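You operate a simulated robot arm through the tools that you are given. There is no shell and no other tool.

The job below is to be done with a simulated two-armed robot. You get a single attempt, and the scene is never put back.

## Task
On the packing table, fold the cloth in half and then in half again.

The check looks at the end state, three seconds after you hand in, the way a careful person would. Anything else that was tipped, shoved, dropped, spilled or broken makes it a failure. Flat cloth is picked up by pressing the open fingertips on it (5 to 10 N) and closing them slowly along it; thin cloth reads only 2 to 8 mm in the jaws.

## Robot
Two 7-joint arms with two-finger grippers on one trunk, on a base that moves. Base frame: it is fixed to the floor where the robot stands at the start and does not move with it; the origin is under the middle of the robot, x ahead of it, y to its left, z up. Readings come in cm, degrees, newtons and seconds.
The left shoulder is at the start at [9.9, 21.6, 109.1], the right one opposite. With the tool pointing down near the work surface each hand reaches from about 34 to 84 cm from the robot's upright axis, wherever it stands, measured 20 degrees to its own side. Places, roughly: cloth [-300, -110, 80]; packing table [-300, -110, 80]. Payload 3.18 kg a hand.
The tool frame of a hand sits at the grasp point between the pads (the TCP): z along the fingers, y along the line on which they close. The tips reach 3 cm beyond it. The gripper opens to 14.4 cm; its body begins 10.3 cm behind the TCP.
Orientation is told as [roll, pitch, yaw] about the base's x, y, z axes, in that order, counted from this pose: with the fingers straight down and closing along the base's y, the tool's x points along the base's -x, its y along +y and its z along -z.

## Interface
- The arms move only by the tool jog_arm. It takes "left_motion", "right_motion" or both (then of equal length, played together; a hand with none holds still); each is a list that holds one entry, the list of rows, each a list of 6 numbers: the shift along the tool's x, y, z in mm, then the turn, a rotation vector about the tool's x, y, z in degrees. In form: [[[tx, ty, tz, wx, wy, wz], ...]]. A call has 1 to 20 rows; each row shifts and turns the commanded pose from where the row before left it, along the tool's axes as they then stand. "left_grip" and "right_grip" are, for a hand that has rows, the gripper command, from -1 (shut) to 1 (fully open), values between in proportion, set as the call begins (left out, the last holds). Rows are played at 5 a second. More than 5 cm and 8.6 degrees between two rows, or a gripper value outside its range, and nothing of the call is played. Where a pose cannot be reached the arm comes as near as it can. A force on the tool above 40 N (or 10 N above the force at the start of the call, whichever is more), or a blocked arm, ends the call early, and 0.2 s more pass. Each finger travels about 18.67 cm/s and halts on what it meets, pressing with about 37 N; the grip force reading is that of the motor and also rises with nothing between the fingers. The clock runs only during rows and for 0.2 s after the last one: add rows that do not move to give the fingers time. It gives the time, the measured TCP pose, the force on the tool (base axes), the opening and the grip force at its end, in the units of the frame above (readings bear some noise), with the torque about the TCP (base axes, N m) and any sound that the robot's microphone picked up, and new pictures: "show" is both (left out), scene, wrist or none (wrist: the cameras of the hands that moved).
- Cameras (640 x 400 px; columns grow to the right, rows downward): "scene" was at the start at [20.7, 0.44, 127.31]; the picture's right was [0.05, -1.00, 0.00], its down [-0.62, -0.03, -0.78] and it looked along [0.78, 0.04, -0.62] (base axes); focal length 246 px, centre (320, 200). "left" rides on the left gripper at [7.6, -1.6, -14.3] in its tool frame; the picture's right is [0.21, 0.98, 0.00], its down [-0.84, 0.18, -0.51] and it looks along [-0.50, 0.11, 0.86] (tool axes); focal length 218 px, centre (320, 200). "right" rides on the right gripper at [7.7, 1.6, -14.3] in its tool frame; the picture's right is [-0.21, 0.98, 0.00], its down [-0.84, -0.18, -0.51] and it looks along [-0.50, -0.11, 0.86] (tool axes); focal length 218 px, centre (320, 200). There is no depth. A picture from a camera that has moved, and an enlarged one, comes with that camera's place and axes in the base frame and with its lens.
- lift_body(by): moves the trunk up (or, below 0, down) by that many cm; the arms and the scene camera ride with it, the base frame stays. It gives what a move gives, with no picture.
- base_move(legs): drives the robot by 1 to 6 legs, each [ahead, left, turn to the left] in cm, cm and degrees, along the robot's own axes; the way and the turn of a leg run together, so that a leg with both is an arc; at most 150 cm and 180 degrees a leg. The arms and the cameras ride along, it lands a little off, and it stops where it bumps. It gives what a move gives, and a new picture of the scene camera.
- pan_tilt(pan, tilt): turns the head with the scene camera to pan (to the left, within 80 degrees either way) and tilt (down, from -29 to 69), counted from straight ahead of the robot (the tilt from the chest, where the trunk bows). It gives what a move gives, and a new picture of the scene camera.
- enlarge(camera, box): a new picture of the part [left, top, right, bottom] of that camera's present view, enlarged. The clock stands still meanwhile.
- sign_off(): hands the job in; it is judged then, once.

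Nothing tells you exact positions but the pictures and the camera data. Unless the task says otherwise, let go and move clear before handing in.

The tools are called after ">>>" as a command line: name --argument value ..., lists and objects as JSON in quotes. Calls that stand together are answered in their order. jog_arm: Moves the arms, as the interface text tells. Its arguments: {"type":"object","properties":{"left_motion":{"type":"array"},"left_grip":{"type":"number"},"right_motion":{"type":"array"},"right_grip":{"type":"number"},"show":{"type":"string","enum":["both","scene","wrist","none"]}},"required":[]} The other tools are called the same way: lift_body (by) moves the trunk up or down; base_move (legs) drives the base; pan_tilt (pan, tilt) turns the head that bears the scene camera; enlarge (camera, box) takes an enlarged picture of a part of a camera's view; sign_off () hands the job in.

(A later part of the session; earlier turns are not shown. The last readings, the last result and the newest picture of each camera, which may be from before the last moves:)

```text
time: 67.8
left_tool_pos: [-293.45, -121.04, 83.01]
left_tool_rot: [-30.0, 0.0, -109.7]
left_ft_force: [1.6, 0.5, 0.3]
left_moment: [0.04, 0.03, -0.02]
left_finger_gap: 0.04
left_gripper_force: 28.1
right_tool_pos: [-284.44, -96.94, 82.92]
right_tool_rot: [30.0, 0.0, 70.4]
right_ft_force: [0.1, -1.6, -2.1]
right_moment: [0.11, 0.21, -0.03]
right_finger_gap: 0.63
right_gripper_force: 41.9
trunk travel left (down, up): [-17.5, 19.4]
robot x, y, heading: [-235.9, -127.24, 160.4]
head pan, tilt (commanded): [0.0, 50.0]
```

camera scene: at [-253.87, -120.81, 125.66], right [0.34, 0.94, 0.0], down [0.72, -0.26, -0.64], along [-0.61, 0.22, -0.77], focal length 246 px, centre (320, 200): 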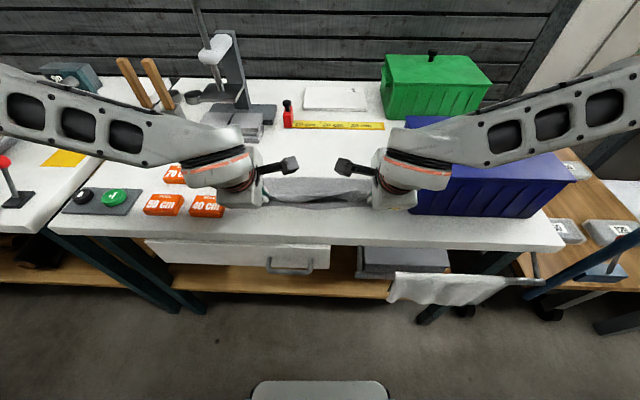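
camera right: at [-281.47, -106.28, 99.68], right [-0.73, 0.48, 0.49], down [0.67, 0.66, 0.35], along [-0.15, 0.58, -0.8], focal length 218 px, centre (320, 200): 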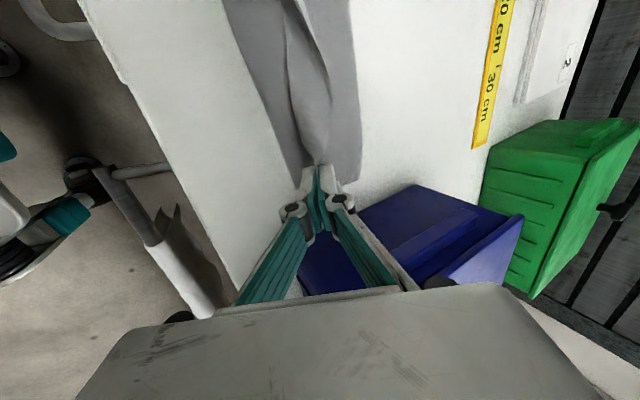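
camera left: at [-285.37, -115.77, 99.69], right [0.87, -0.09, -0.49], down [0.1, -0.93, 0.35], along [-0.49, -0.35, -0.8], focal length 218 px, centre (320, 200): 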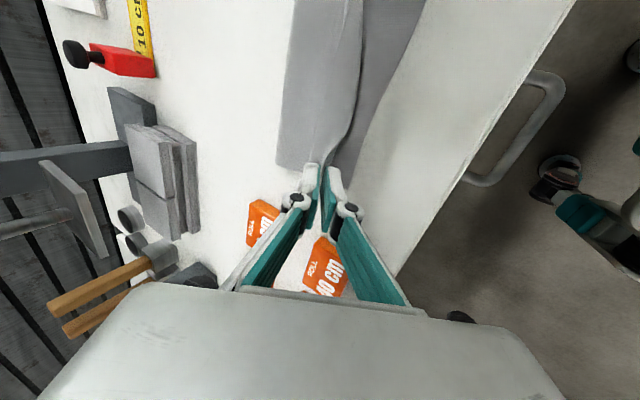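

Still no contact force and the cloth is low; I'll open the jaws to about 1 cm and look.

>>> jog_arm --left_motion '[[[0, 0, 0, 0, 0, 0], [0, 0, 0, 0, 0, 0], [0, 0, 0, 0, 0, 0]]]' --right_motion '[[[0, 0, 0, 0, 0, 0], [0, 0, 0, 0, 0, 0], [0, 0, 0, 0, 0, 0]]]' --left_grip -0.84 --right_grip -0.84 --show "none"

>>> enlarge --camera "scene" --box '[250, 150, 395, 235]'

>>> enlarge --camera "left" --box '[250, 60, 410, 240]'

>>> enlarge --camera "right" --box '[240, 60, 400, 240]'

```text
time: 68.6
left_tool_pos: [-293.48, -121.0, 83.11]
left_tool_rot: [-30.0, -0.1, -109.6]
left_ft_force: [0.8, 0.0, 3.3]
left_moment: [0.0, 0.0, -0.02]
left_finger_gap: 1.12
left_gripper_force: 0.0
right_tool_pos: [-284.41, -96.96, 82.98]
right_tool_rot: [30.0, -0.1, 70.3]
right_ft_force: [-0.2, -0.4, 3.6]
right_moment: [0.01, -0.02, 0.0]
right_finger_gap: 1.08
right_gripper_force: 0.0
trunk travel left (down, up): [-17.5, 19.4]
robot x, y, heading: [-235.8, -127.38, 160.3]
head pan, tilt (commanded): [0.0, 50.0]
```

```text
4.41 times, centred on (322, 192) of scene
camera zoom: at [-253.86, -120.8, 125.66], right [0.34, 0.94, 0.0], down [0.72, -0.26, -0.64], along [-0.61, 0.22, -0.77], focal length 1088 px, centre (309, 233)
```

zoom: 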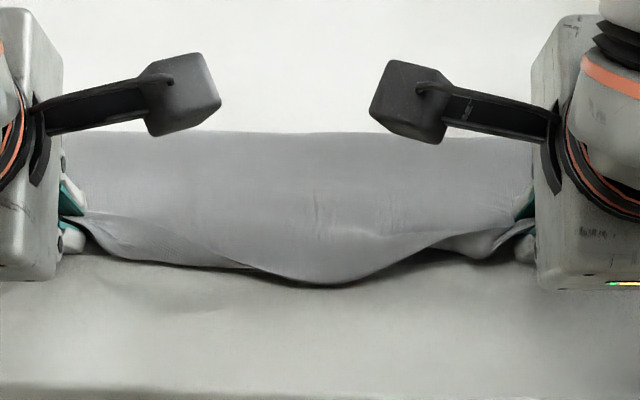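

```text
2.22 times, centred on (330, 150) of left
camera zoom: at [-285.49, -115.77, 96.35], right [0.87, -0.09, -0.49], down [0.1, -0.93, 0.35], along [-0.49, -0.35, -0.8], focal length 485 px, centre (298, 311)
```

zoom: 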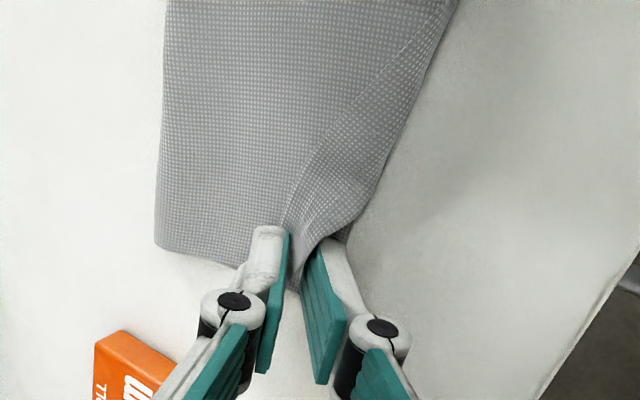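

```text
2.22 times, centred on (320, 150) of right
camera zoom: at [-281.59, -106.18, 96.33], right [-0.73, 0.48, 0.49], down [0.67, 0.66, 0.35], along [-0.15, 0.58, -0.8], focal length 485 px, centre (320, 311)
```

zoom: 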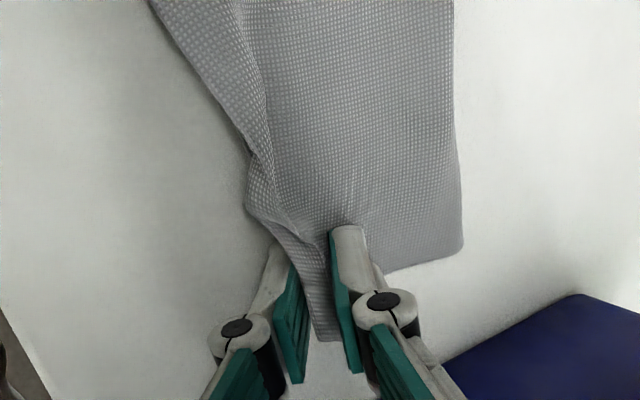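

The edge has been released and lies nearly on the bottom edge. I'll open a little wider and withdraw both hands along the finger direction.

>>> jog_arm --left_motion '[[[0, 0, -4, 0, 0, 0], [0, 0, 0, 0, 0, 0], [0, 0, -10, 0, 0, 0], [0, 0, -20, 0, 0, 0], [0, 0, -20, 0, 0, 0], [0, 0, -20, 0, 0, 0], [0, 0, -20, 0, 0, 0]]]' --right_motion '[[[0, 0, -4, 0, 0, 0], [0, 0, 0, 0, 0, 0], [0, 0, -10, 0, 0, 0], [0, 0, -20, 0, 0, 0], [0, 0, -20, 0, 0, 0], [0, 0, -20, 0, 0, 0], [0, 0, -20, 0, 0, 0]]]' --left_grip -0.72 --right_grip -0.72 --show "both"

>>> enlarge --camera "scene" --box '[230, 130, 420, 249]'

```text
time: 70.2
left_tool_pos: [-289.03, -122.58, 91.12]
left_tool_rot: [-29.9, 0.0, -109.7]
left_ft_force: [0.3, 0.3, 0.1]
left_moment: [0.01, 0.0, 0.02]
left_finger_gap: 2.0
left_gripper_force: 0.0
right_tool_pos: [-279.94, -98.67, 91.15]
right_tool_rot: [29.9, 0.0, 70.3]
right_ft_force: [0.1, -0.6, -0.1]
right_moment: [0.0, -0.01, 0.0]
right_finger_gap: 2.01
right_gripper_force: 0.2
trunk travel left (down, up): [-17.5, 19.4]
robot x, y, heading: [-236.18, -127.4, 160.3]
head pan, tilt (commanded): [0.0, 50.0]
camera scene: at [-253.85, -120.81, 125.67], right [0.34, 0.94, 0.0], down [0.72, -0.26, -0.64], along [-0.61, 0.22, -0.77], focal length 246 px, centre (320, 200)
camera right: at [-277.14, -107.92, 104.49], right [-0.73, 0.48, 0.49], down [0.67, 0.66, 0.35], along [-0.15, 0.58, -0.8], focal length 218 px, centre (320, 200)
camera left: at [-281.13, -117.48, 104.44], right [0.87, -0.09, -0.49], down [0.1, -0.93, 0.35], along [-0.49, -0.35, -0.8], focal length 218 px, centre (320, 200)
```

scene: 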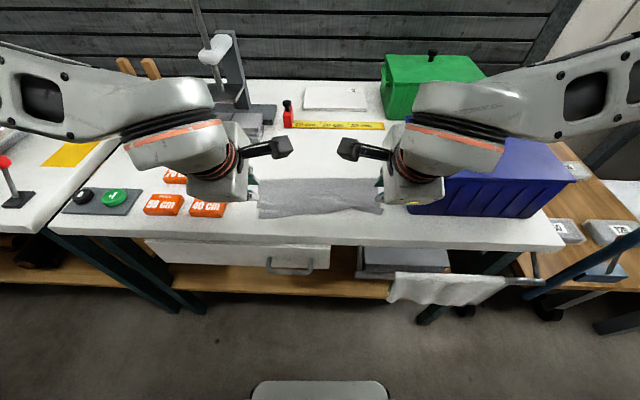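
right: 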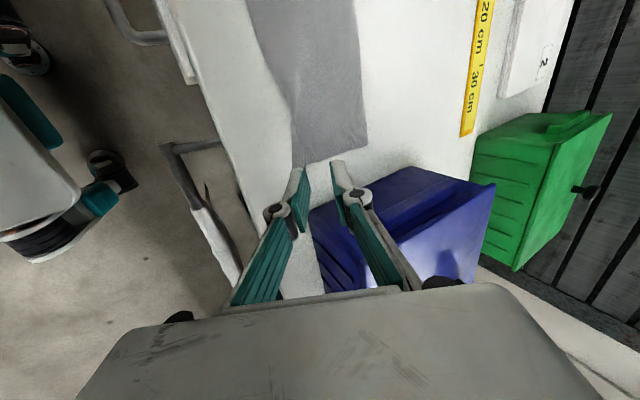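
left: 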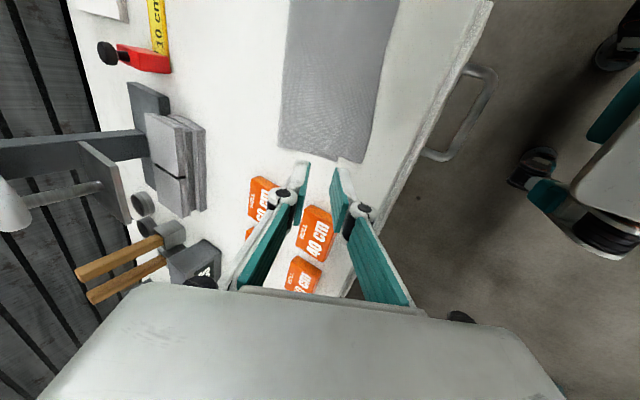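

```text
3.36 times, centred on (325, 190) of scene
camera zoom: at [-253.85, -120.81, 125.67], right [0.34, 0.94, 0.0], down [0.72, -0.26, -0.64], along [-0.61, 0.22, -0.77], focal length 828 px, centre (303, 235)
```

zoom: 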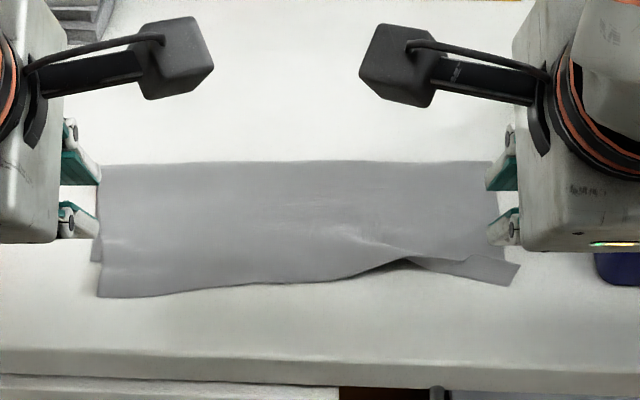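

The first fold is down; on the right there's a wrinkle near the open edge, and I can't see the sides. I'll withdraw the hands further up and outward to get a clear look.

>>> jog_arm --left_motion '[[[0, 0, -25, 0, 0, 0], [0, 0, -25, 0, 0, 0], [0, 0, -25, 0, 0, 0], [-30, 0, -10, 0, 0, 0], [-30, 0, 0, 0, 0, 0], [-30, 0, 0, 0, 0, 0]]]' --right_motion '[[[0, 0, -25, 0, 0, 0], [0, 0, -25, 0, 0, 0], [0, 0, -25, 0, 0, 0], [-30, 0, -10, 0, 0, 0], [-30, 0, 0, 0, 0, 0], [-30, 0, 0, 0, 0, 0]]]' --show "scene"

>>> enlarge --camera "scene" --box '[230, 130, 420, 249]'

```text
time: 71.6
left_tool_pos: [-287.84, -132.61, 98.39]
left_tool_rot: [-30.1, 0.0, -109.7]
left_ft_force: [0.3, 0.2, 0.3]
left_moment: [-0.01, 0.0, 0.0]
left_finger_gap: 2.01
left_gripper_force: 0.0
right_tool_pos: [-272.82, -91.44, 98.56]
right_tool_rot: [30.1, -0.1, 70.5]
right_ft_force: [0.8, 0.0, 0.0]
right_moment: [0.03, -0.01, 0.0]
right_finger_gap: 2.0
right_gripper_force: 0.1
trunk travel left (down, up): [-17.5, 19.4]
robot x, y, heading: [-235.68, -127.49, 160.3]
head pan, tilt (commanded): [0.0, 50.0]
camera scene: at [-253.87, -120.82, 125.66], right [0.34, 0.94, 0.0], down [0.72, -0.26, -0.64], along [-0.61, 0.22, -0.77], focal length 246 px, centre (320, 200)
```

scene: 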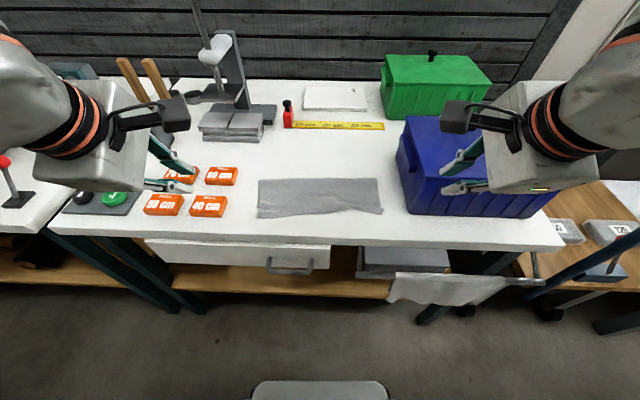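

```text
3.36 times, centred on (325, 190) of scene
camera zoom: at [-253.87, -120.82, 125.66], right [0.34, 0.94, 0.0], down [0.72, -0.26, -0.64], along [-0.61, 0.22, -0.77], focal length 828 px, centre (303, 235)
```

zoom: 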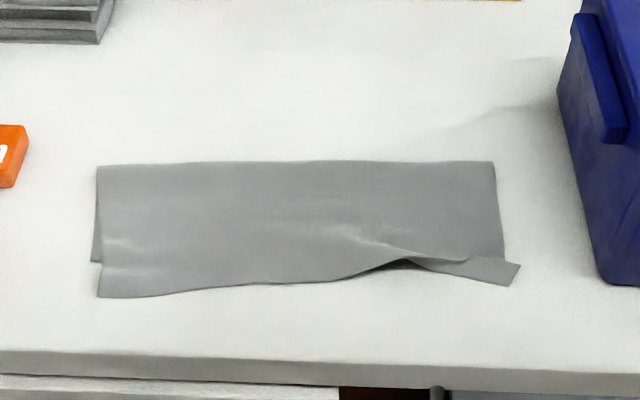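

The first fold is roughly done, but the top layer overshoots the bottom edge by ~3 cm on the left and ~2 cm on the right, with a wrinkle at the right. Let me look through the wrist cameras before correcting this.

>>> jog_arm --left_motion '[[[0, 0, 0, -7.5, 0, 0], [0, 0, 0, -7.5, 0, 0], [0, 0, 0, -7.5, 0, 0], [0, 0, 0, -7.5, 0, 0], [0, 0, 0, 0, 0, 0]]]' --right_motion '[[[0, 0, 0, 7.5, 0, 0], [0, 0, 0, 7.5, 0, 0], [0, 0, 0, 7.5, 0, 0], [0, 0, 0, 7.5, 0, 0], [0, 0, 0, 0, 0, 0]]]' --show "both"

>>> enlarge --camera "scene" --box '[330, 180, 410, 230]'

>>> enlarge --camera "scene" --box '[240, 180, 320, 230]'

```text
time: 72.8
left_tool_pos: [-288.03, -132.53, 98.45]
left_tool_rot: [0.1, 0.0, -109.7]
left_ft_force: [0.6, 0.1, 0.5]
left_moment: [-0.01, 0.01, -0.03]
left_finger_gap: 2.02
left_gripper_force: 0.1
right_tool_pos: [-272.8, -91.48, 98.6]
right_tool_rot: [-0.1, 0.0, 70.4]
right_ft_force: [-0.4, 0.4, -0.5]
right_moment: [0.03, -0.02, 0.02]
right_finger_gap: 2.03
right_gripper_force: 0.1
trunk travel left (down, up): [-17.5, 19.4]
robot x, y, heading: [-236.02, -127.5, 160.4]
head pan, tilt (commanded): [0.0, 50.0]
camera scene: at [-253.86, -120.81, 125.67], right [0.34, 0.94, 0.0], down [0.72, -0.26, -0.64], along [-0.61, 0.22, -0.77], focal length 246 px, centre (320, 200)
camera right: at [-276.96, -98.31, 112.93], right [-0.85, 0.52, 0.0], down [0.45, 0.73, 0.51], along [0.27, 0.43, -0.86], focal length 218 px, centre (320, 200)
camera left: at [-286.97, -124.83, 112.91], right [0.99, -0.13, 0.0], down [-0.12, -0.85, 0.51], along [-0.07, -0.5, -0.86], focal length 218 px, centre (320, 200)
```

scene: 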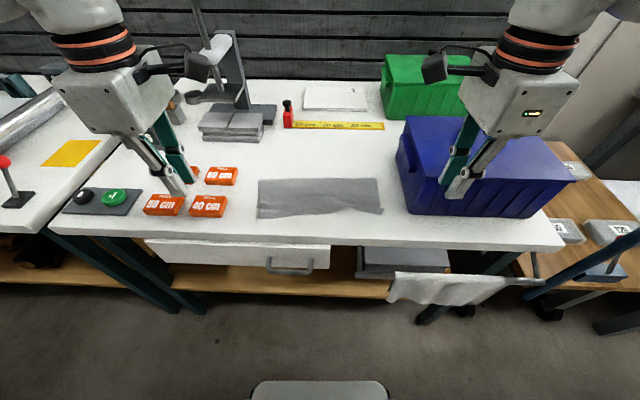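
right: 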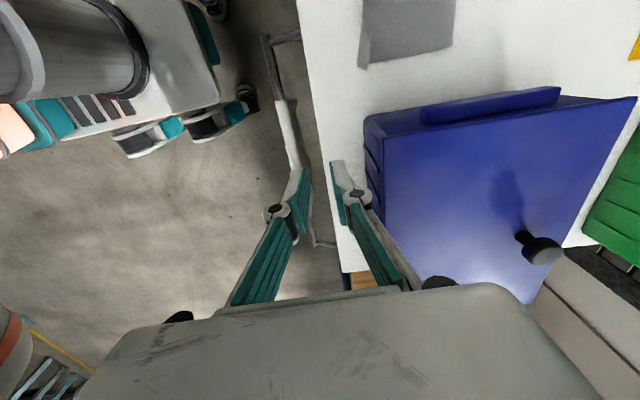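
left: 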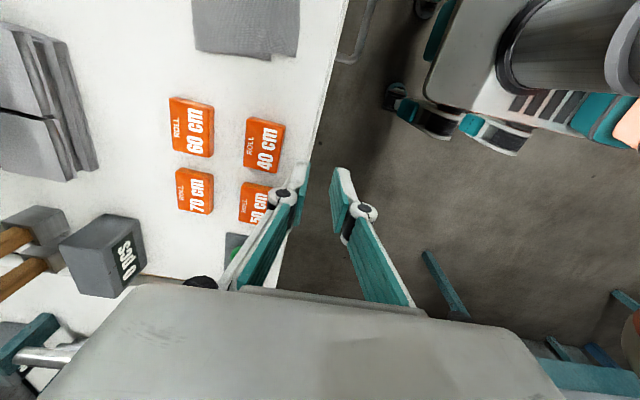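

```text
8.00 times, centred on (370, 205) of scene
camera zoom: at [-253.86, -120.81, 125.67], right [0.34, 0.94, 0.0], down [0.72, -0.26, -0.64], along [-0.61, 0.22, -0.77], focal length 1972 px, centre (-80, 160)
```

zoom: 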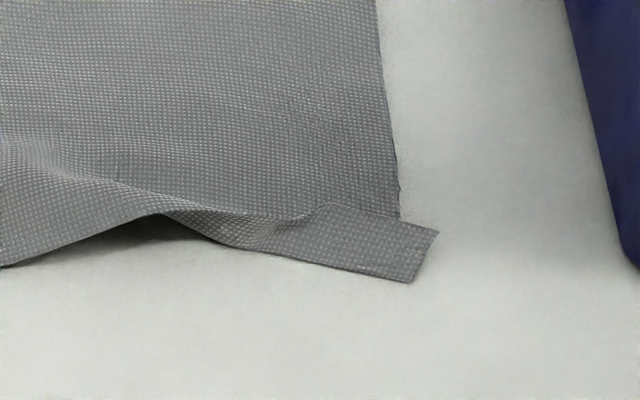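

```text
8.00 times, centred on (280, 205) of scene
camera zoom: at [-253.86, -120.81, 125.67], right [0.34, 0.94, 0.0], down [0.72, -0.26, -0.64], along [-0.61, 0.22, -0.77], focal length 1972 px, centre (640, 160)
```

zoom: 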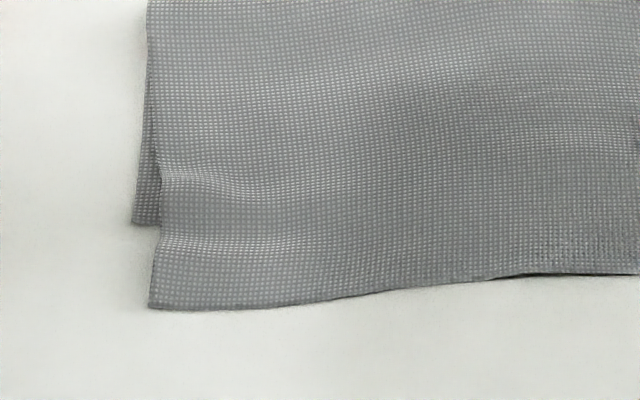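

The right part of the top edge is curled back on itself (a ~2 cm strip), and the top layer overshoots by 3–4 cm. First I'll use the closed right fingertips to drag that curled strip toward me and unroll it.

>>> jog_arm --right_motion '[[[40, 0, 0, 0, 0, 0], [40, 24, 0, 0, 0, 0], [0, 24, 40, 0, 0, 0], [0, 24, 40, 0, 0, 0], [0, 0, 40, 0, 0, 0], [0, 0, 15, 0, 0, 0], [0, 0, 0, 0, 0, 0]]]' --right_grip -1 --show "both"

>>> enlarge --camera "right" --box '[220, 80, 420, 205]'

```text
time: 74.4
left_tool_pos: [-288.11, -132.44, 98.48]
left_tool_rot: [0.0, 0.0, -109.7]
left_ft_force: [0.6, -0.1, -0.1]
left_moment: [0.01, -0.02, 0.0]
left_finger_gap: 2.0
left_gripper_force: 0.1
right_tool_pos: [-282.21, -96.57, 85.0]
right_tool_rot: [0.1, 0.0, 70.4]
right_ft_force: [-0.7, 0.1, 0.4]
right_moment: [0.01, 0.03, 0.0]
right_finger_gap: 0.0
right_gripper_force: 31.3
trunk travel left (down, up): [-17.5, 19.4]
robot x, y, heading: [-235.66, -127.32, 160.2]
head pan, tilt (commanded): [0.0, 50.0]
camera scene: at [-253.91, -120.79, 125.65], right [0.34, 0.94, 0.0], down [0.72, -0.26, -0.64], along [-0.61, 0.22, -0.77], focal length 246 px, centre (320, 200)
camera right: at [-286.33, -103.37, 99.33], right [-0.85, 0.53, 0.0], down [0.45, 0.73, 0.51], along [0.27, 0.43, -0.86], focal length 218 px, centre (320, 200)
```

scene: 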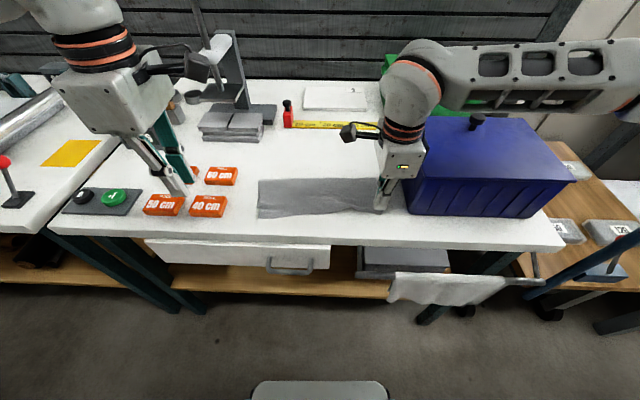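
right: 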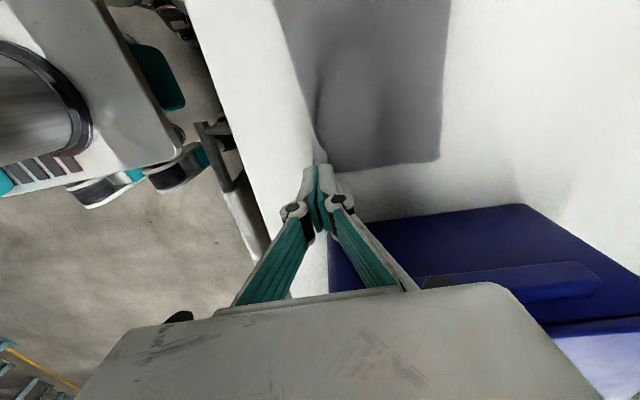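

```text
3.20 times, centred on (320, 142) of right
camera zoom: at [-286.33, -103.37, 99.33], right [-0.85, 0.53, 0.0], down [0.45, 0.73, 0.51], along [0.27, 0.43, -0.86], focal length 698 px, centre (320, 384)
```

zoom: 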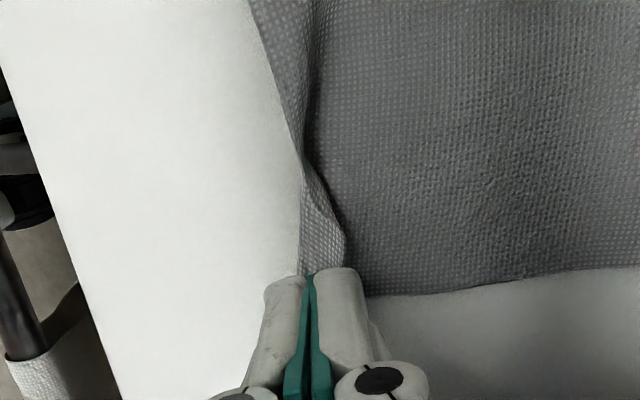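

The closed fingertips are right above the curled strip. I'll lower to light contact.

>>> jog_arm --right_motion '[[[0, 0, 8, 0, 0, 0], [0, 0, 6, 0, 0, 0], [0, 0, 3, 0, 0, 0], [0, 0, 0, 0, 0, 0], [0, 0, 0, 0, 0, 0]]]' --show "none"

```text
time: 75.6
left_tool_pos: [-287.97, -132.47, 98.49]
left_tool_rot: [-0.1, 0.0, -109.8]
left_ft_force: [-0.4, 0.0, -0.5]
left_moment: [-0.01, -0.04, 0.04]
left_finger_gap: 2.03
left_gripper_force: 0.1
right_tool_pos: [-282.49, -96.5, 83.24]
right_tool_rot: [0.1, 0.0, 70.3]
right_ft_force: [-0.5, 0.0, 0.1]
right_moment: [0.01, 0.01, 0.01]
right_finger_gap: 0.0
right_gripper_force: 31.1
trunk travel left (down, up): [-17.5, 19.4]
robot x, y, heading: [-235.99, -127.28, 160.1]
head pan, tilt (commanded): [0.0, 50.0]
```

>>> jog_arm --right_motion '[[[0, 0, 2, 0, 0, 0], [0, 0, 1, 0, 0, 0], [0, 0, 0, 0, 0, 0], [0, 0, 0, 0, 0, 0]]]' --show "none"

```text
time: 76.6
left_tool_pos: [-288.05, -132.53, 98.49]
left_tool_rot: [-0.1, 0.0, -109.7]
left_ft_force: [0.0, 0.3, 0.1]
left_moment: [-0.01, 0.03, 0.01]
left_finger_gap: 2.03
left_gripper_force: 0.0
right_tool_pos: [-282.39, -96.51, 82.99]
right_tool_rot: [-0.1, -0.1, 70.4]
right_ft_force: [0.1, -0.2, 0.1]
right_moment: [-0.02, 0.01, 0.03]
right_finger_gap: 0.0
right_gripper_force: 30.9
trunk travel left (down, up): [-17.5, 19.4]
robot x, y, heading: [-235.6, -127.13, 160.2]
head pan, tilt (commanded): [0.0, 50.0]
```

>>> jog_arm --right_motion '[[[0, 0, 1.5, 0, 0, 0], [0, 0, 0, 0, 0, 0], [0, 0, 0, 0, 0, 0]]]' --show "none"

```text
time: 77.4
left_tool_pos: [-288.0, -132.58, 98.4]
left_tool_rot: [0.0, 0.0, -109.6]
left_ft_force: [-1.2, -0.3, 0.1]
left_moment: [-0.03, 0.04, 0.01]
left_finger_gap: 2.01
left_gripper_force: 0.0
right_tool_pos: [-282.34, -96.69, 82.86]
right_tool_rot: [0.0, 0.0, 70.4]
right_ft_force: [0.5, 0.2, 1.1]
right_moment: [-0.02, -0.03, -0.04]
right_finger_gap: 0.02
right_gripper_force: 30.8
trunk travel left (down, up): [-17.5, 19.4]
robot x, y, heading: [-235.98, -127.32, 160.3]
head pan, tilt (commanded): [0.0, 50.0]
```

Light contact now. I'll press slightly more and drag toward me by about 3.5 cm.

>>> jog_arm --right_motion '[[[0, 0, 0.8, 0, 0, 0], [0, 0, 0, 0, 0, 0], [0, -4, 0, 0, 0, 0], [0, -4, 0, 0, 0, 0], [0, -4, 0, 0, 0, 0], [0, -4, 0, 0, 0, 0], [0, -4, 0, 0, 0, 0], [0, -4, 0, 0, 0, 0], [0, -4, 0, 0, 0, 0], [0, -4, 0, 0, 0, 0]]]' --show "scene"

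>>> enlarge --camera "scene" --box '[250, 160, 410, 240]'

>>> enlarge --camera "right" --box '[220, 80, 420, 205]'

```text
time: 79.6
left_tool_pos: [-287.94, -132.53, 98.53]
left_tool_rot: [-0.1, 0.0, -109.7]
left_ft_force: [0.7, -0.1, 0.2]
left_moment: [0.01, 0.0, 0.0]
left_finger_gap: 2.02
left_gripper_force: 0.0
right_tool_pos: [-279.4, -97.65, 82.85]
right_tool_rot: [-0.1, 0.1, 70.2]
right_ft_force: [0.0, 0.9, 2.4]
right_moment: [0.04, 0.0, -0.02]
right_finger_gap: 0.01
right_gripper_force: 30.6
trunk travel left (down, up): [-17.5, 19.4]
robot x, y, heading: [-236.07, -127.69, 160.4]
head pan, tilt (commanded): [0.0, 50.0]
camera scene: at [-253.92, -120.79, 125.64], right [0.34, 0.94, 0.0], down [0.72, -0.26, -0.64], along [-0.61, 0.22, -0.77], focal length 246 px, centre (320, 200)
```

scene: 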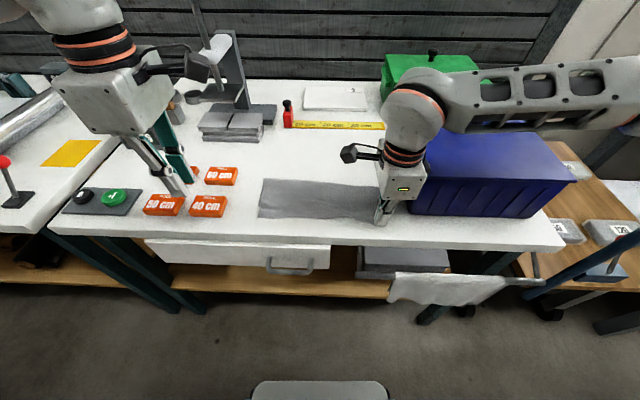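

```text
4.00 times, centred on (330, 200) of scene
camera zoom: at [-253.92, -120.79, 125.64], right [0.34, 0.94, 0.0], down [0.72, -0.26, -0.64], along [-0.61, 0.22, -0.77], focal length 986 px, centre (280, 200)
```

zoom: 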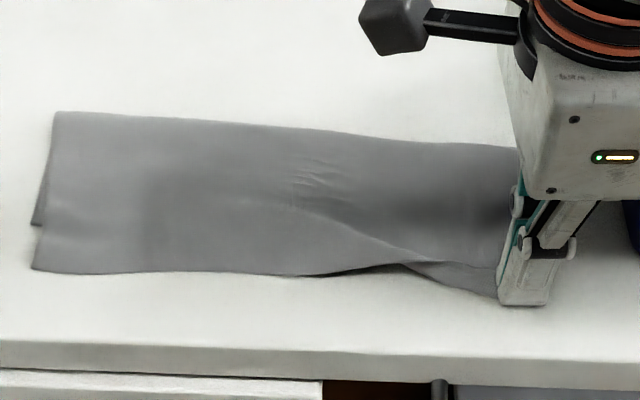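

```text
3.20 times, centred on (320, 142) of right
camera zoom: at [-283.52, -104.35, 97.2], right [-0.85, 0.53, 0.0], down [0.45, 0.73, 0.51], along [0.27, 0.43, -0.86], focal length 698 px, centre (320, 384)
```

zoom: 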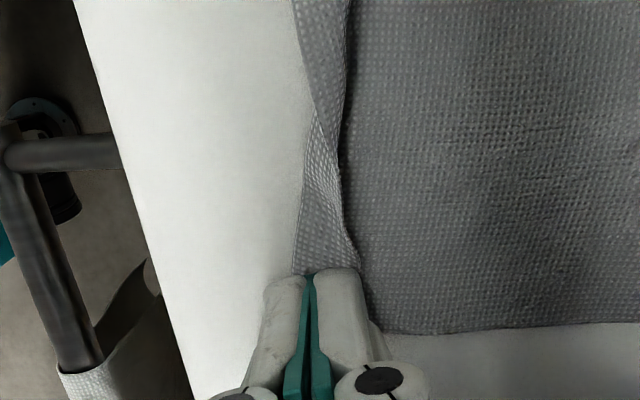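

The whole right end moved along instead of unrolling, turning the cloth ~6°. I'll lift the right hand off and look again.

>>> jog_arm --right_motion '[[[0, 0, -10, 0, 0, 0], [0, 0, -30, 0, 0, 0], [0, -30, -30, 0, 0, 0], [-40, -30, -30, 0, 0, 0], [-40, 0, 0, 0, 0, 0], [-40, 0, 0, 0, 0, 0]]]' --show "scene"

>>> enlarge --camera "scene" --box '[320, 170, 416, 230]'

>>> enlarge --camera "scene" --box '[250, 160, 410, 240]'

```text
refused: row 4 steps farther than a row can; nothing moved
```

```text
6.67 times, centred on (368, 200) of scene
camera zoom: at [-253.92, -120.79, 125.64], right [0.34, 0.94, 0.0], down [0.72, -0.26, -0.64], along [-0.61, 0.22, -0.77], focal length 1643 px, centre (0, 200)
```

zoom: 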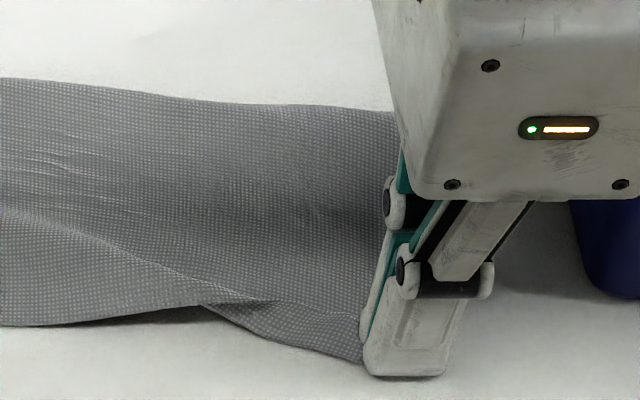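

```text
4.00 times, centred on (330, 200) of scene
camera zoom: at [-253.92, -120.79, 125.64], right [0.34, 0.94, 0.0], down [0.72, -0.26, -0.64], along [-0.61, 0.22, -0.77], focal length 986 px, centre (280, 200)
```

zoom: 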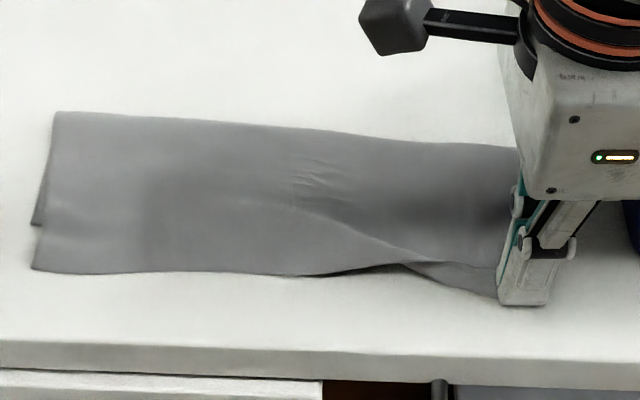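

Since the whole stack follows the fingertip, I'll first push it back forward by the same distance, then lift off and look.

>>> jog_arm --right_motion '[[[0, 4, 0, 0, 0, 0], [0, 4, 0, 0, 0, 0], [0, 4, 0, 0, 0, 0], [0, 4, 0, 0, 0, 0], [0, 4, 0, 0, 0, 0], [0, 4, 0, 0, 0, 0], [0, 4, 0, 0, 0, 0], [0, 4, 0, 0, 0, 0], [0, 0, -10, 0, 0, 0], [0, 0, -30, 0, 0, 0], [0, -20, -30, 0, 0, 0], [-30, -20, -30, 0, 0, 0], [-40, 0, 0, 0, 0, 0], [-40, 0, 0, 0, 0, 0]]]' --show "scene"

>>> enlarge --camera "scene" --box '[320, 170, 416, 230]'

>>> enlarge --camera "scene" --box '[250, 160, 410, 240]'

```text
time: 82.6
left_tool_pos: [-287.97, -132.51, 98.47]
left_tool_rot: [0.0, 0.0, -109.7]
left_ft_force: [0.2, 0.6, -0.1]
left_moment: [-0.02, 0.01, 0.04]
left_finger_gap: 2.02
left_gripper_force: 0.0
right_tool_pos: [-274.93, -87.69, 92.92]
right_tool_rot: [-0.1, 0.0, 70.4]
right_ft_force: [0.2, 0.6, 0.0]
right_moment: [-0.07, 0.02, 0.0]
right_finger_gap: 0.02
right_gripper_force: 30.4
trunk travel left (down, up): [-17.5, 19.4]
robot x, y, heading: [-235.99, -127.42, 160.6]
head pan, tilt (commanded): [0.0, 50.0]
camera scene: at [-253.84, -120.71, 125.66], right [0.34, 0.94, 0.0], down [0.72, -0.26, -0.64], along [-0.61, 0.22, -0.77], focal length 246 px, centre (320, 200)
```

scene: 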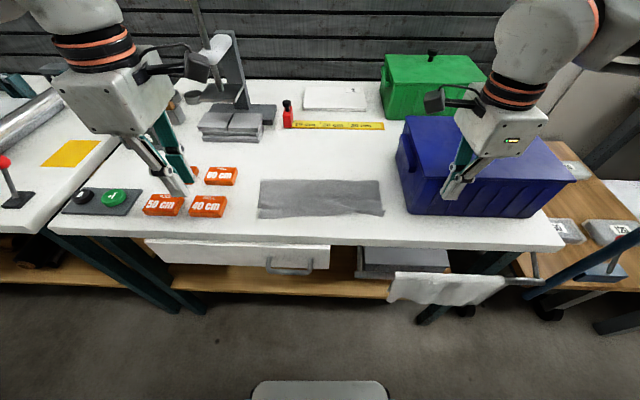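

```text
6.67 times, centred on (368, 200) of scene
camera zoom: at [-253.84, -120.71, 125.66], right [0.34, 0.94, 0.0], down [0.72, -0.26, -0.64], along [-0.61, 0.22, -0.77], focal length 1643 px, centre (0, 200)
```

zoom: 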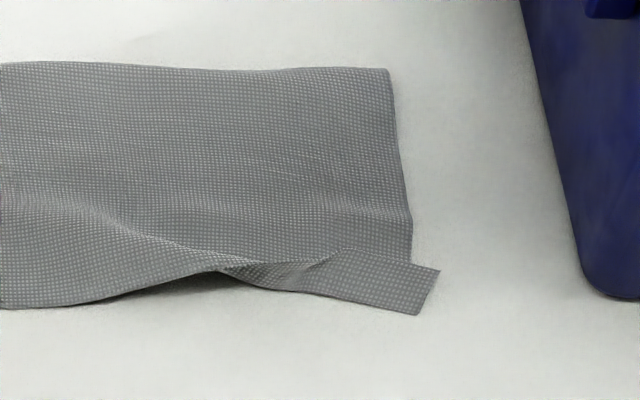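

```text
4.00 times, centred on (330, 200) of scene
camera zoom: at [-253.84, -120.71, 125.66], right [0.34, 0.94, 0.0], down [0.72, -0.26, -0.64], along [-0.61, 0.22, -0.77], focal length 986 px, centre (280, 200)
```

zoom: 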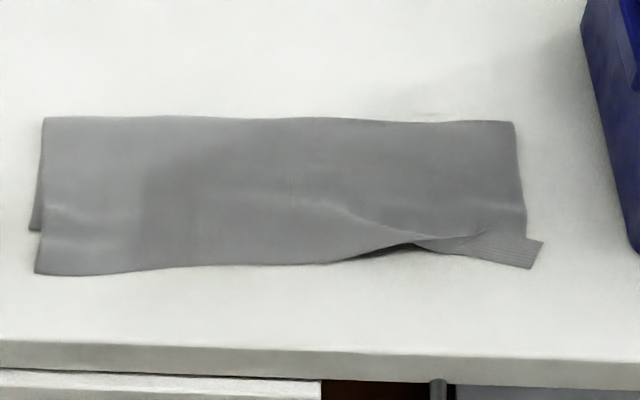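

The cloth is back square. The curled strip's free corner sticks out ~1 cm past the right side, so I'll press just that protruding corner with the closed fingertips and drag it toward me so that only the strip unrolls.

>>> jog_arm --right_motion '[[[44, 0, 0, 0, 0, 0], [44, 0, 0, 0, 0, 0], [0, 19, 20, 0, 0, 0], [0, 19, 20, 0, 0, 0], [0, 0, 25, 0, 0, 0], [0, 0, 15, 0, 0, 0], [0, 0, 0, 0, 0, 0]]]' --show "scene"

>>> enlarge --camera "right" --box '[240, 80, 400, 205]'

>>> enlarge --camera "scene" --box '[330, 130, 450, 230]'

```text
time: 84.2
left_tool_pos: [-287.98, -132.45, 98.34]
left_tool_rot: [-0.1, 0.1, -109.6]
left_ft_force: [-0.6, -0.1, 0.8]
left_moment: [0.04, 0.0, 0.01]
left_finger_gap: 2.03
left_gripper_force: 0.0
right_tool_pos: [-281.52, -94.68, 84.75]
right_tool_rot: [0.0, -0.1, 70.4]
right_ft_force: [-0.3, 0.2, 0.3]
right_moment: [-0.02, 0.02, 0.01]
right_finger_gap: 0.0
right_gripper_force: 30.6
trunk travel left (down, up): [-17.5, 19.4]
robot x, y, heading: [-235.81, -127.63, 160.6]
head pan, tilt (commanded): [0.0, 50.0]
camera scene: at [-253.91, -120.79, 125.65], right [0.34, 0.94, 0.0], down [0.72, -0.26, -0.64], along [-0.61, 0.22, -0.77], focal length 246 px, centre (320, 200)
```

scene: 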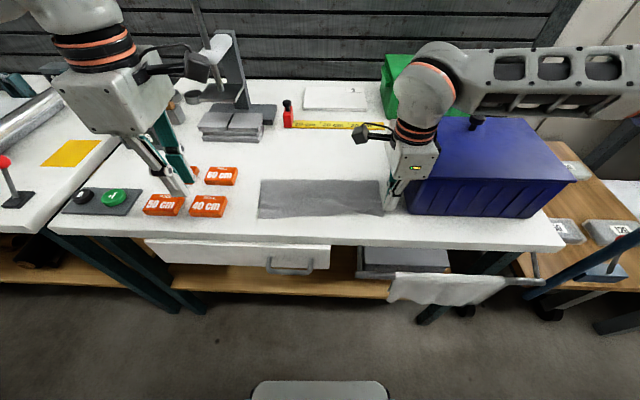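

```text
3.20 times, centred on (320, 142) of right
camera zoom: at [-285.65, -101.41, 99.06], right [-0.85, 0.53, 0.0], down [0.45, 0.73, 0.51], along [0.27, 0.43, -0.86], focal length 698 px, centre (320, 384)
```

zoom: 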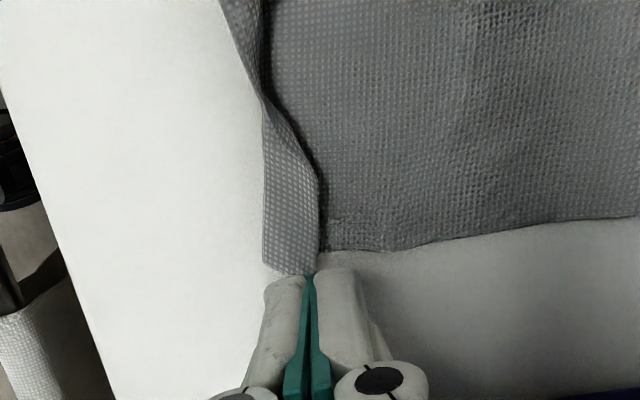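

```text
4.00 times, centred on (390, 180) of scene
camera zoom: at [-253.91, -120.79, 125.65], right [0.34, 0.94, 0.0], down [0.72, -0.26, -0.64], along [-0.61, 0.22, -0.77], focal length 986 px, centre (40, 280)
```

zoom: 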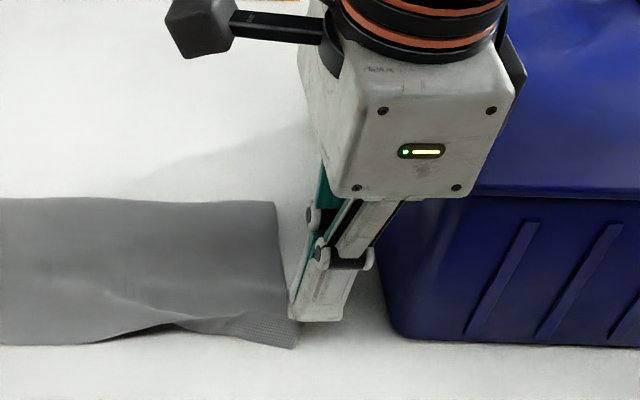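

The wrist view shows the strip clearly: its end protrudes ~0.5 cm past the main layer's side. I'll shift 6 mm toward me and 2 mm inward, then lower to press only that end.

>>> jog_arm --right_motion '[[[2, -6, 0, 0, 0, 0], [0, 0, 10, 0, 0, 0], [0, 0, 8, 0, 0, 0], [0, 0, 3, 0, 0, 0], [0, 0, 0, 0, 0, 0], [0, 0, 0, 0, 0, 0]]]' --show "none"

>>> enlarge --camera "right" --box '[240, 80, 400, 205]'

```text
time: 85.6
left_tool_pos: [-287.9, -132.56, 98.55]
left_tool_rot: [0.0, 0.1, -109.7]
left_ft_force: [-0.3, 0.4, -0.1]
left_moment: [0.04, 0.04, 0.01]
left_finger_gap: 2.05
left_gripper_force: 0.0
right_tool_pos: [-281.05, -95.06, 82.71]
right_tool_rot: [0.0, 0.0, 70.3]
right_ft_force: [0.4, -0.6, 7.1]
right_moment: [-0.01, 0.0, 0.02]
right_finger_gap: 0.02
right_gripper_force: 30.6
trunk travel left (down, up): [-17.5, 19.4]
robot x, y, heading: [-236.0, -127.38, 160.3]
head pan, tilt (commanded): [0.0, 50.0]
```

```text
3.20 times, centred on (320, 142) of right
camera zoom: at [-285.11, -101.79, 97.16], right [-0.85, 0.53, 0.0], down [0.45, 0.73, 0.51], along [0.27, 0.43, -0.86], focal length 698 px, centre (320, 384)
```

zoom: 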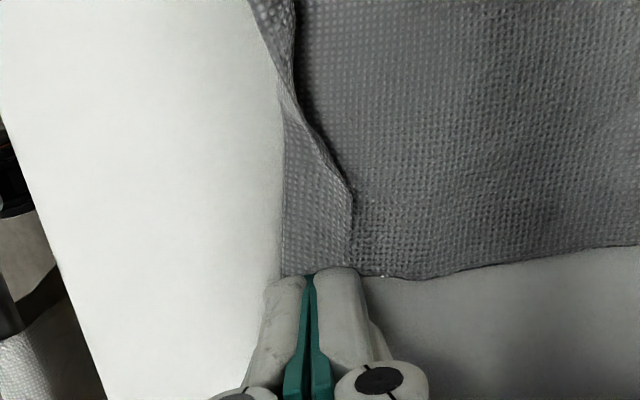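

The fingertips now press on the strip's end (7 N). I'll drag it toward me about 4 cm, slightly inward.

>>> jog_arm --right_motion '[[[0, -4, 0, 0, 0, 0], [0, -4, 0, 0, 0, 0], [0.5, -4, 0, 0, 0, 0], [0.5, -4, 0, 0, 0, 0], [1, -4, 0, 0, 0, 0], [1, -4, 0, 0, 0, 0], [0, 0, 0, 0, 0, 0]]]' --show "none"

>>> enlarge --camera "right" --box '[240, 80, 400, 205]'

>>> enlarge --camera "scene" --box '[250, 150, 410, 240]'

```text
time: 87.2
left_tool_pos: [-287.99, -132.53, 98.61]
left_tool_rot: [0.0, 0.0, -109.7]
left_ft_force: [0.0, 0.4, -0.5]
left_moment: [-0.03, 0.0, 0.0]
left_finger_gap: 2.01
left_gripper_force: 0.1
right_tool_pos: [-278.71, -96.13, 82.71]
right_tool_rot: [0.0, -0.1, 70.3]
right_ft_force: [-1.0, 1.8, 10.1]
right_moment: [-0.06, 0.11, -0.01]
right_finger_gap: 0.0
right_gripper_force: 30.0
trunk travel left (down, up): [-17.5, 19.4]
robot x, y, heading: [-235.82, -127.53, 160.2]
head pan, tilt (commanded): [0.0, 50.0]
```

```text
3.20 times, centred on (320, 142) of right
camera zoom: at [-282.91, -102.9, 97.15], right [-0.85, 0.53, 0.0], down [0.45, 0.73, 0.51], along [0.27, 0.43, -0.86], focal length 698 px, centre (320, 384)
```

zoom: 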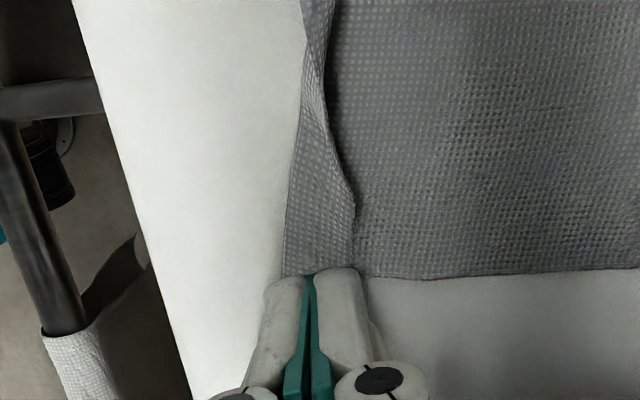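

```text
4.00 times, centred on (330, 195) of scene
camera zoom: at [-253.88, -120.82, 125.66], right [0.34, 0.94, 0.0], down [0.72, -0.26, -0.64], along [-0.61, 0.22, -0.77], focal length 986 px, centre (280, 220)
```

zoom: 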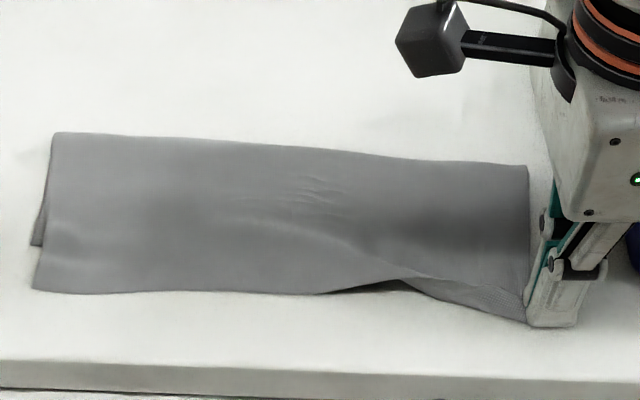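

The stack again moves as one, so dragging won't unroll it. I'll push it back to square and lift off; the better way is to re-lift the top layer and let the curl hang out.

>>> jog_arm --right_motion '[[[-0.5, 4, 0, 0, 0, 0], [-0.5, 4, 0, 0, 0, 0], [-0.5, 4, 0, 0, 0, 0], [-0.5, 4, 0, 0, 0, 0], [-0.5, 4, 0, 0, 0, 0], [-0.5, 4, 0, 0, 0, 0], [0, 1, 0, 0, 0, 0], [0, 0, -10, 0, 0, 0], [0, 0, -30, 0, 0, 0], [0, -20, -30, 0, 0, 0], [-20, -20, -30, 0, 0, 0], [-30, -20, -10, 0, 0, 0]]]' --show "scene"

>>> enlarge --camera "scene" --box '[250, 160, 410, 240]'

>>> enlarge --camera "scene" --box '[320, 170, 400, 220]'

```text
time: 89.8
left_tool_pos: [-288.03, -132.35, 98.47]
left_tool_rot: [-0.1, -0.1, -109.8]
left_ft_force: [-0.5, -0.7, -0.1]
left_moment: [0.0, 0.0, 0.01]
left_finger_gap: 2.02
left_gripper_force: 0.1
right_tool_pos: [-273.69, -92.06, 93.67]
right_tool_rot: [-0.2, -0.1, 70.4]
right_ft_force: [-0.6, 0.0, 0.2]
right_moment: [-0.02, 0.03, 0.02]
right_finger_gap: 0.0
right_gripper_force: 30.9
trunk travel left (down, up): [-17.5, 19.4]
robot x, y, heading: [-235.87, -127.36, 160.4]
head pan, tilt (commanded): [0.0, 50.0]
camera scene: at [-253.86, -120.73, 125.65], right [0.34, 0.94, 0.0], down [0.72, -0.26, -0.64], along [-0.61, 0.22, -0.77], focal length 246 px, centre (320, 200)
```

scene: 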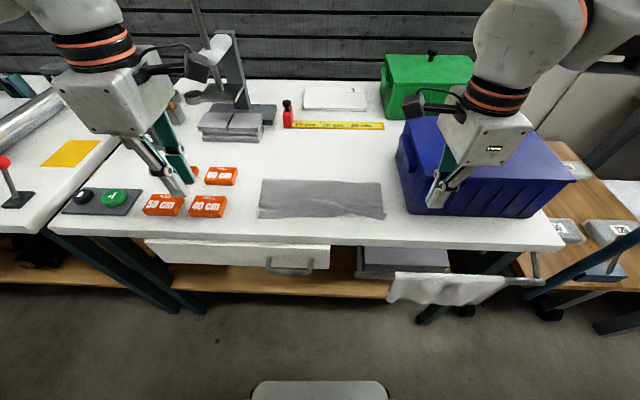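

```text
4.00 times, centred on (330, 200) of scene
camera zoom: at [-253.86, -120.73, 125.65], right [0.34, 0.94, 0.0], down [0.72, -0.26, -0.64], along [-0.61, 0.22, -0.77], focal length 986 px, centre (280, 200)
```

zoom: 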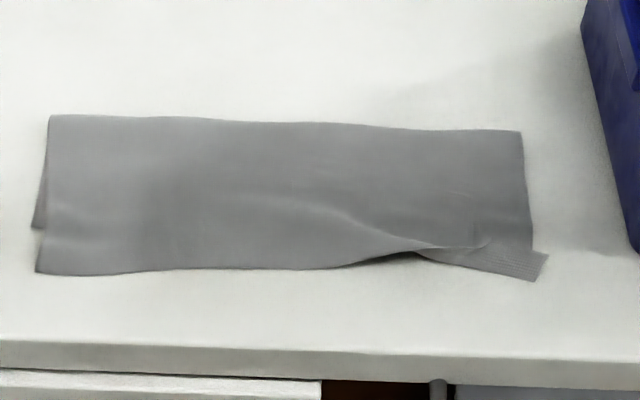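

```text
8.00 times, centred on (360, 195) of scene
camera zoom: at [-253.86, -120.73, 125.65], right [0.34, 0.94, 0.0], down [0.72, -0.26, -0.64], along [-0.61, 0.22, -0.77], focal length 1972 px, centre (0, 240)
```

zoom: 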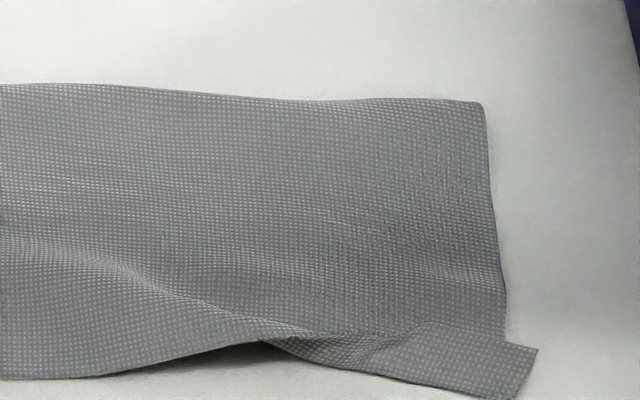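

The stack is square again. Plan: left hand re-picks the top layer's overhanging edge (single layer) at the left, and the right hand, turned to close sideways, picks the arch next to the curl; then lift so the curl hangs out, and re-lay the edge ~3 cm further back. First I turn the right hand.

>>> jog_arm --right_motion '[[[0, 0, -5, 0, 0, -8.2], [0, 0, -5, 0, 0, -8.2], [0, 0, -5, 0, 0, -8.2], [0, 0, -5, 0, 0, -8.2], [0, 0, 0, 0, 0, -8.2], [0, 0, 0, 0, 0, -8.2], [0, 0, 0, 0, 0, -8.2], [0, 0, 0, 0, 0, -8.2], [0, 0, 0, 0, 0, -8.2], [0, 0, 0, 0, 0, -8.2], [0, 0, 0, 0, 0, -8.0], [0, 46, 0, 0, 0, 0], [0, 46, 0, 0, 0, 0], [0, 46, 0, 0, 0, 0], [-33, 0, 0, 0, 0, 0], [-33, 0, 0, 0, 0, 0]]]' --right_grip -0.4 --left_motion '[[[0, 0, 0, 0, 0, 0], [0, 0, 0, 0, 0, 0], [0, 0, 0, 0, 0, 0], [0, 0, 0, 0, 0, 0], [0, 0, 0, 0, 0, 0], [0, 0, 0, 0, 0, 0], [0, 0, 0, 0, 0, 0], [0, 0, 0, 0, 0, 0], [35, 0, 0, 0, 0, 0], [35, 0, 0, 0, 0, 0], [34, 0, 0, 0, 0, 0], [0, -22, 0, 0, 0, 0], [0, -22, 0, 0, 0, 0], [0, -21, 0, 0, 0, 0], [0, 0, 30, 0, 0, 0], [0, 0, 30, 0, 0, 0]]]' --left_grip -0.66 --show "both"

```text
time: 93.2
left_tool_pos: [-290.77, -120.57, 92.5]
left_tool_rot: [0.1, 0.1, -109.6]
left_ft_force: [0.4, 0.2, 0.0]
left_moment: [0.02, 0.0, 0.0]
left_finger_gap: 2.45
left_gripper_force: 0.0
right_tool_pos: [-284.68, -103.1, 95.63]
right_tool_rot: [0.0, 0.1, 160.5]
right_ft_force: [0.9, -0.1, 0.1]
right_moment: [0.02, -0.05, 0.0]
right_finger_gap: 4.33
right_gripper_force: 0.0
trunk travel left (down, up): [-17.5, 19.4]
robot x, y, heading: [-235.89, -127.34, 160.4]
head pan, tilt (commanded): [0.0, 50.0]
camera scene: at [-254.03, -120.82, 125.61], right [0.34, 0.94, 0.0], down [0.72, -0.26, -0.64], along [-0.6, 0.22, -0.77], focal length 246 px, centre (320, 200)
camera right: at [-278.16, -107.19, 109.98], right [-0.52, -0.85, 0.0], down [-0.73, 0.45, 0.51], along [-0.43, 0.27, -0.86], focal length 218 px, centre (320, 200)
camera left: at [-289.77, -112.94, 106.9], right [0.99, -0.13, 0.0], down [-0.11, -0.85, 0.51], along [-0.07, -0.5, -0.86], focal length 218 px, centre (320, 200)
```

scene: 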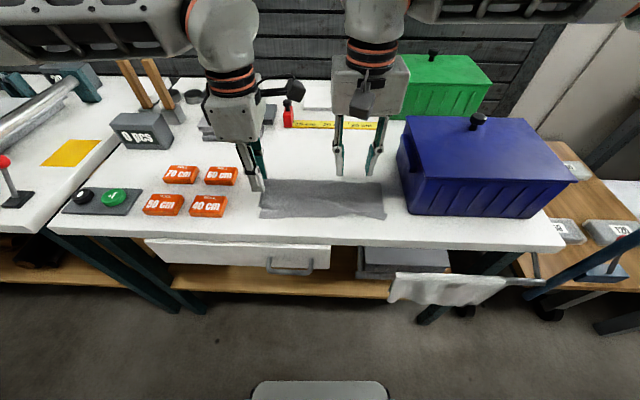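
right: 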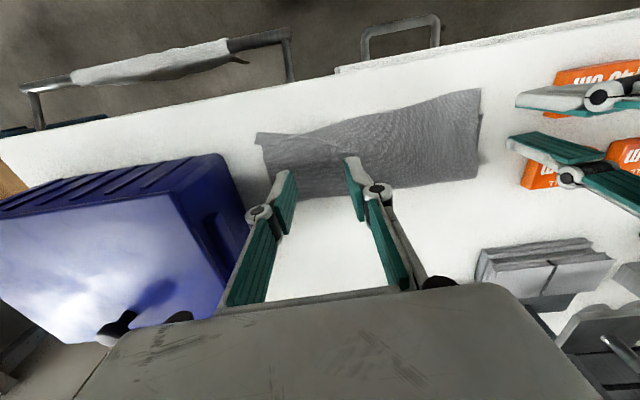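
left: 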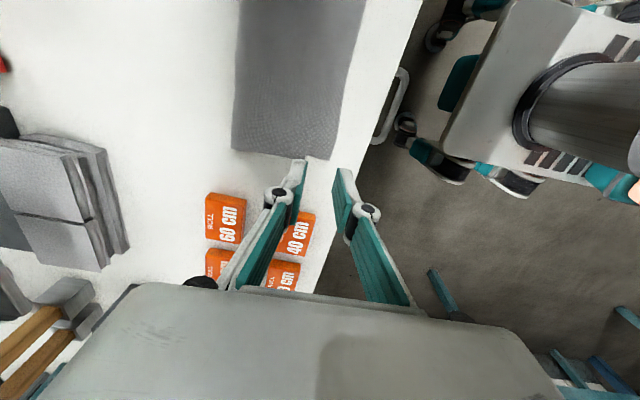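

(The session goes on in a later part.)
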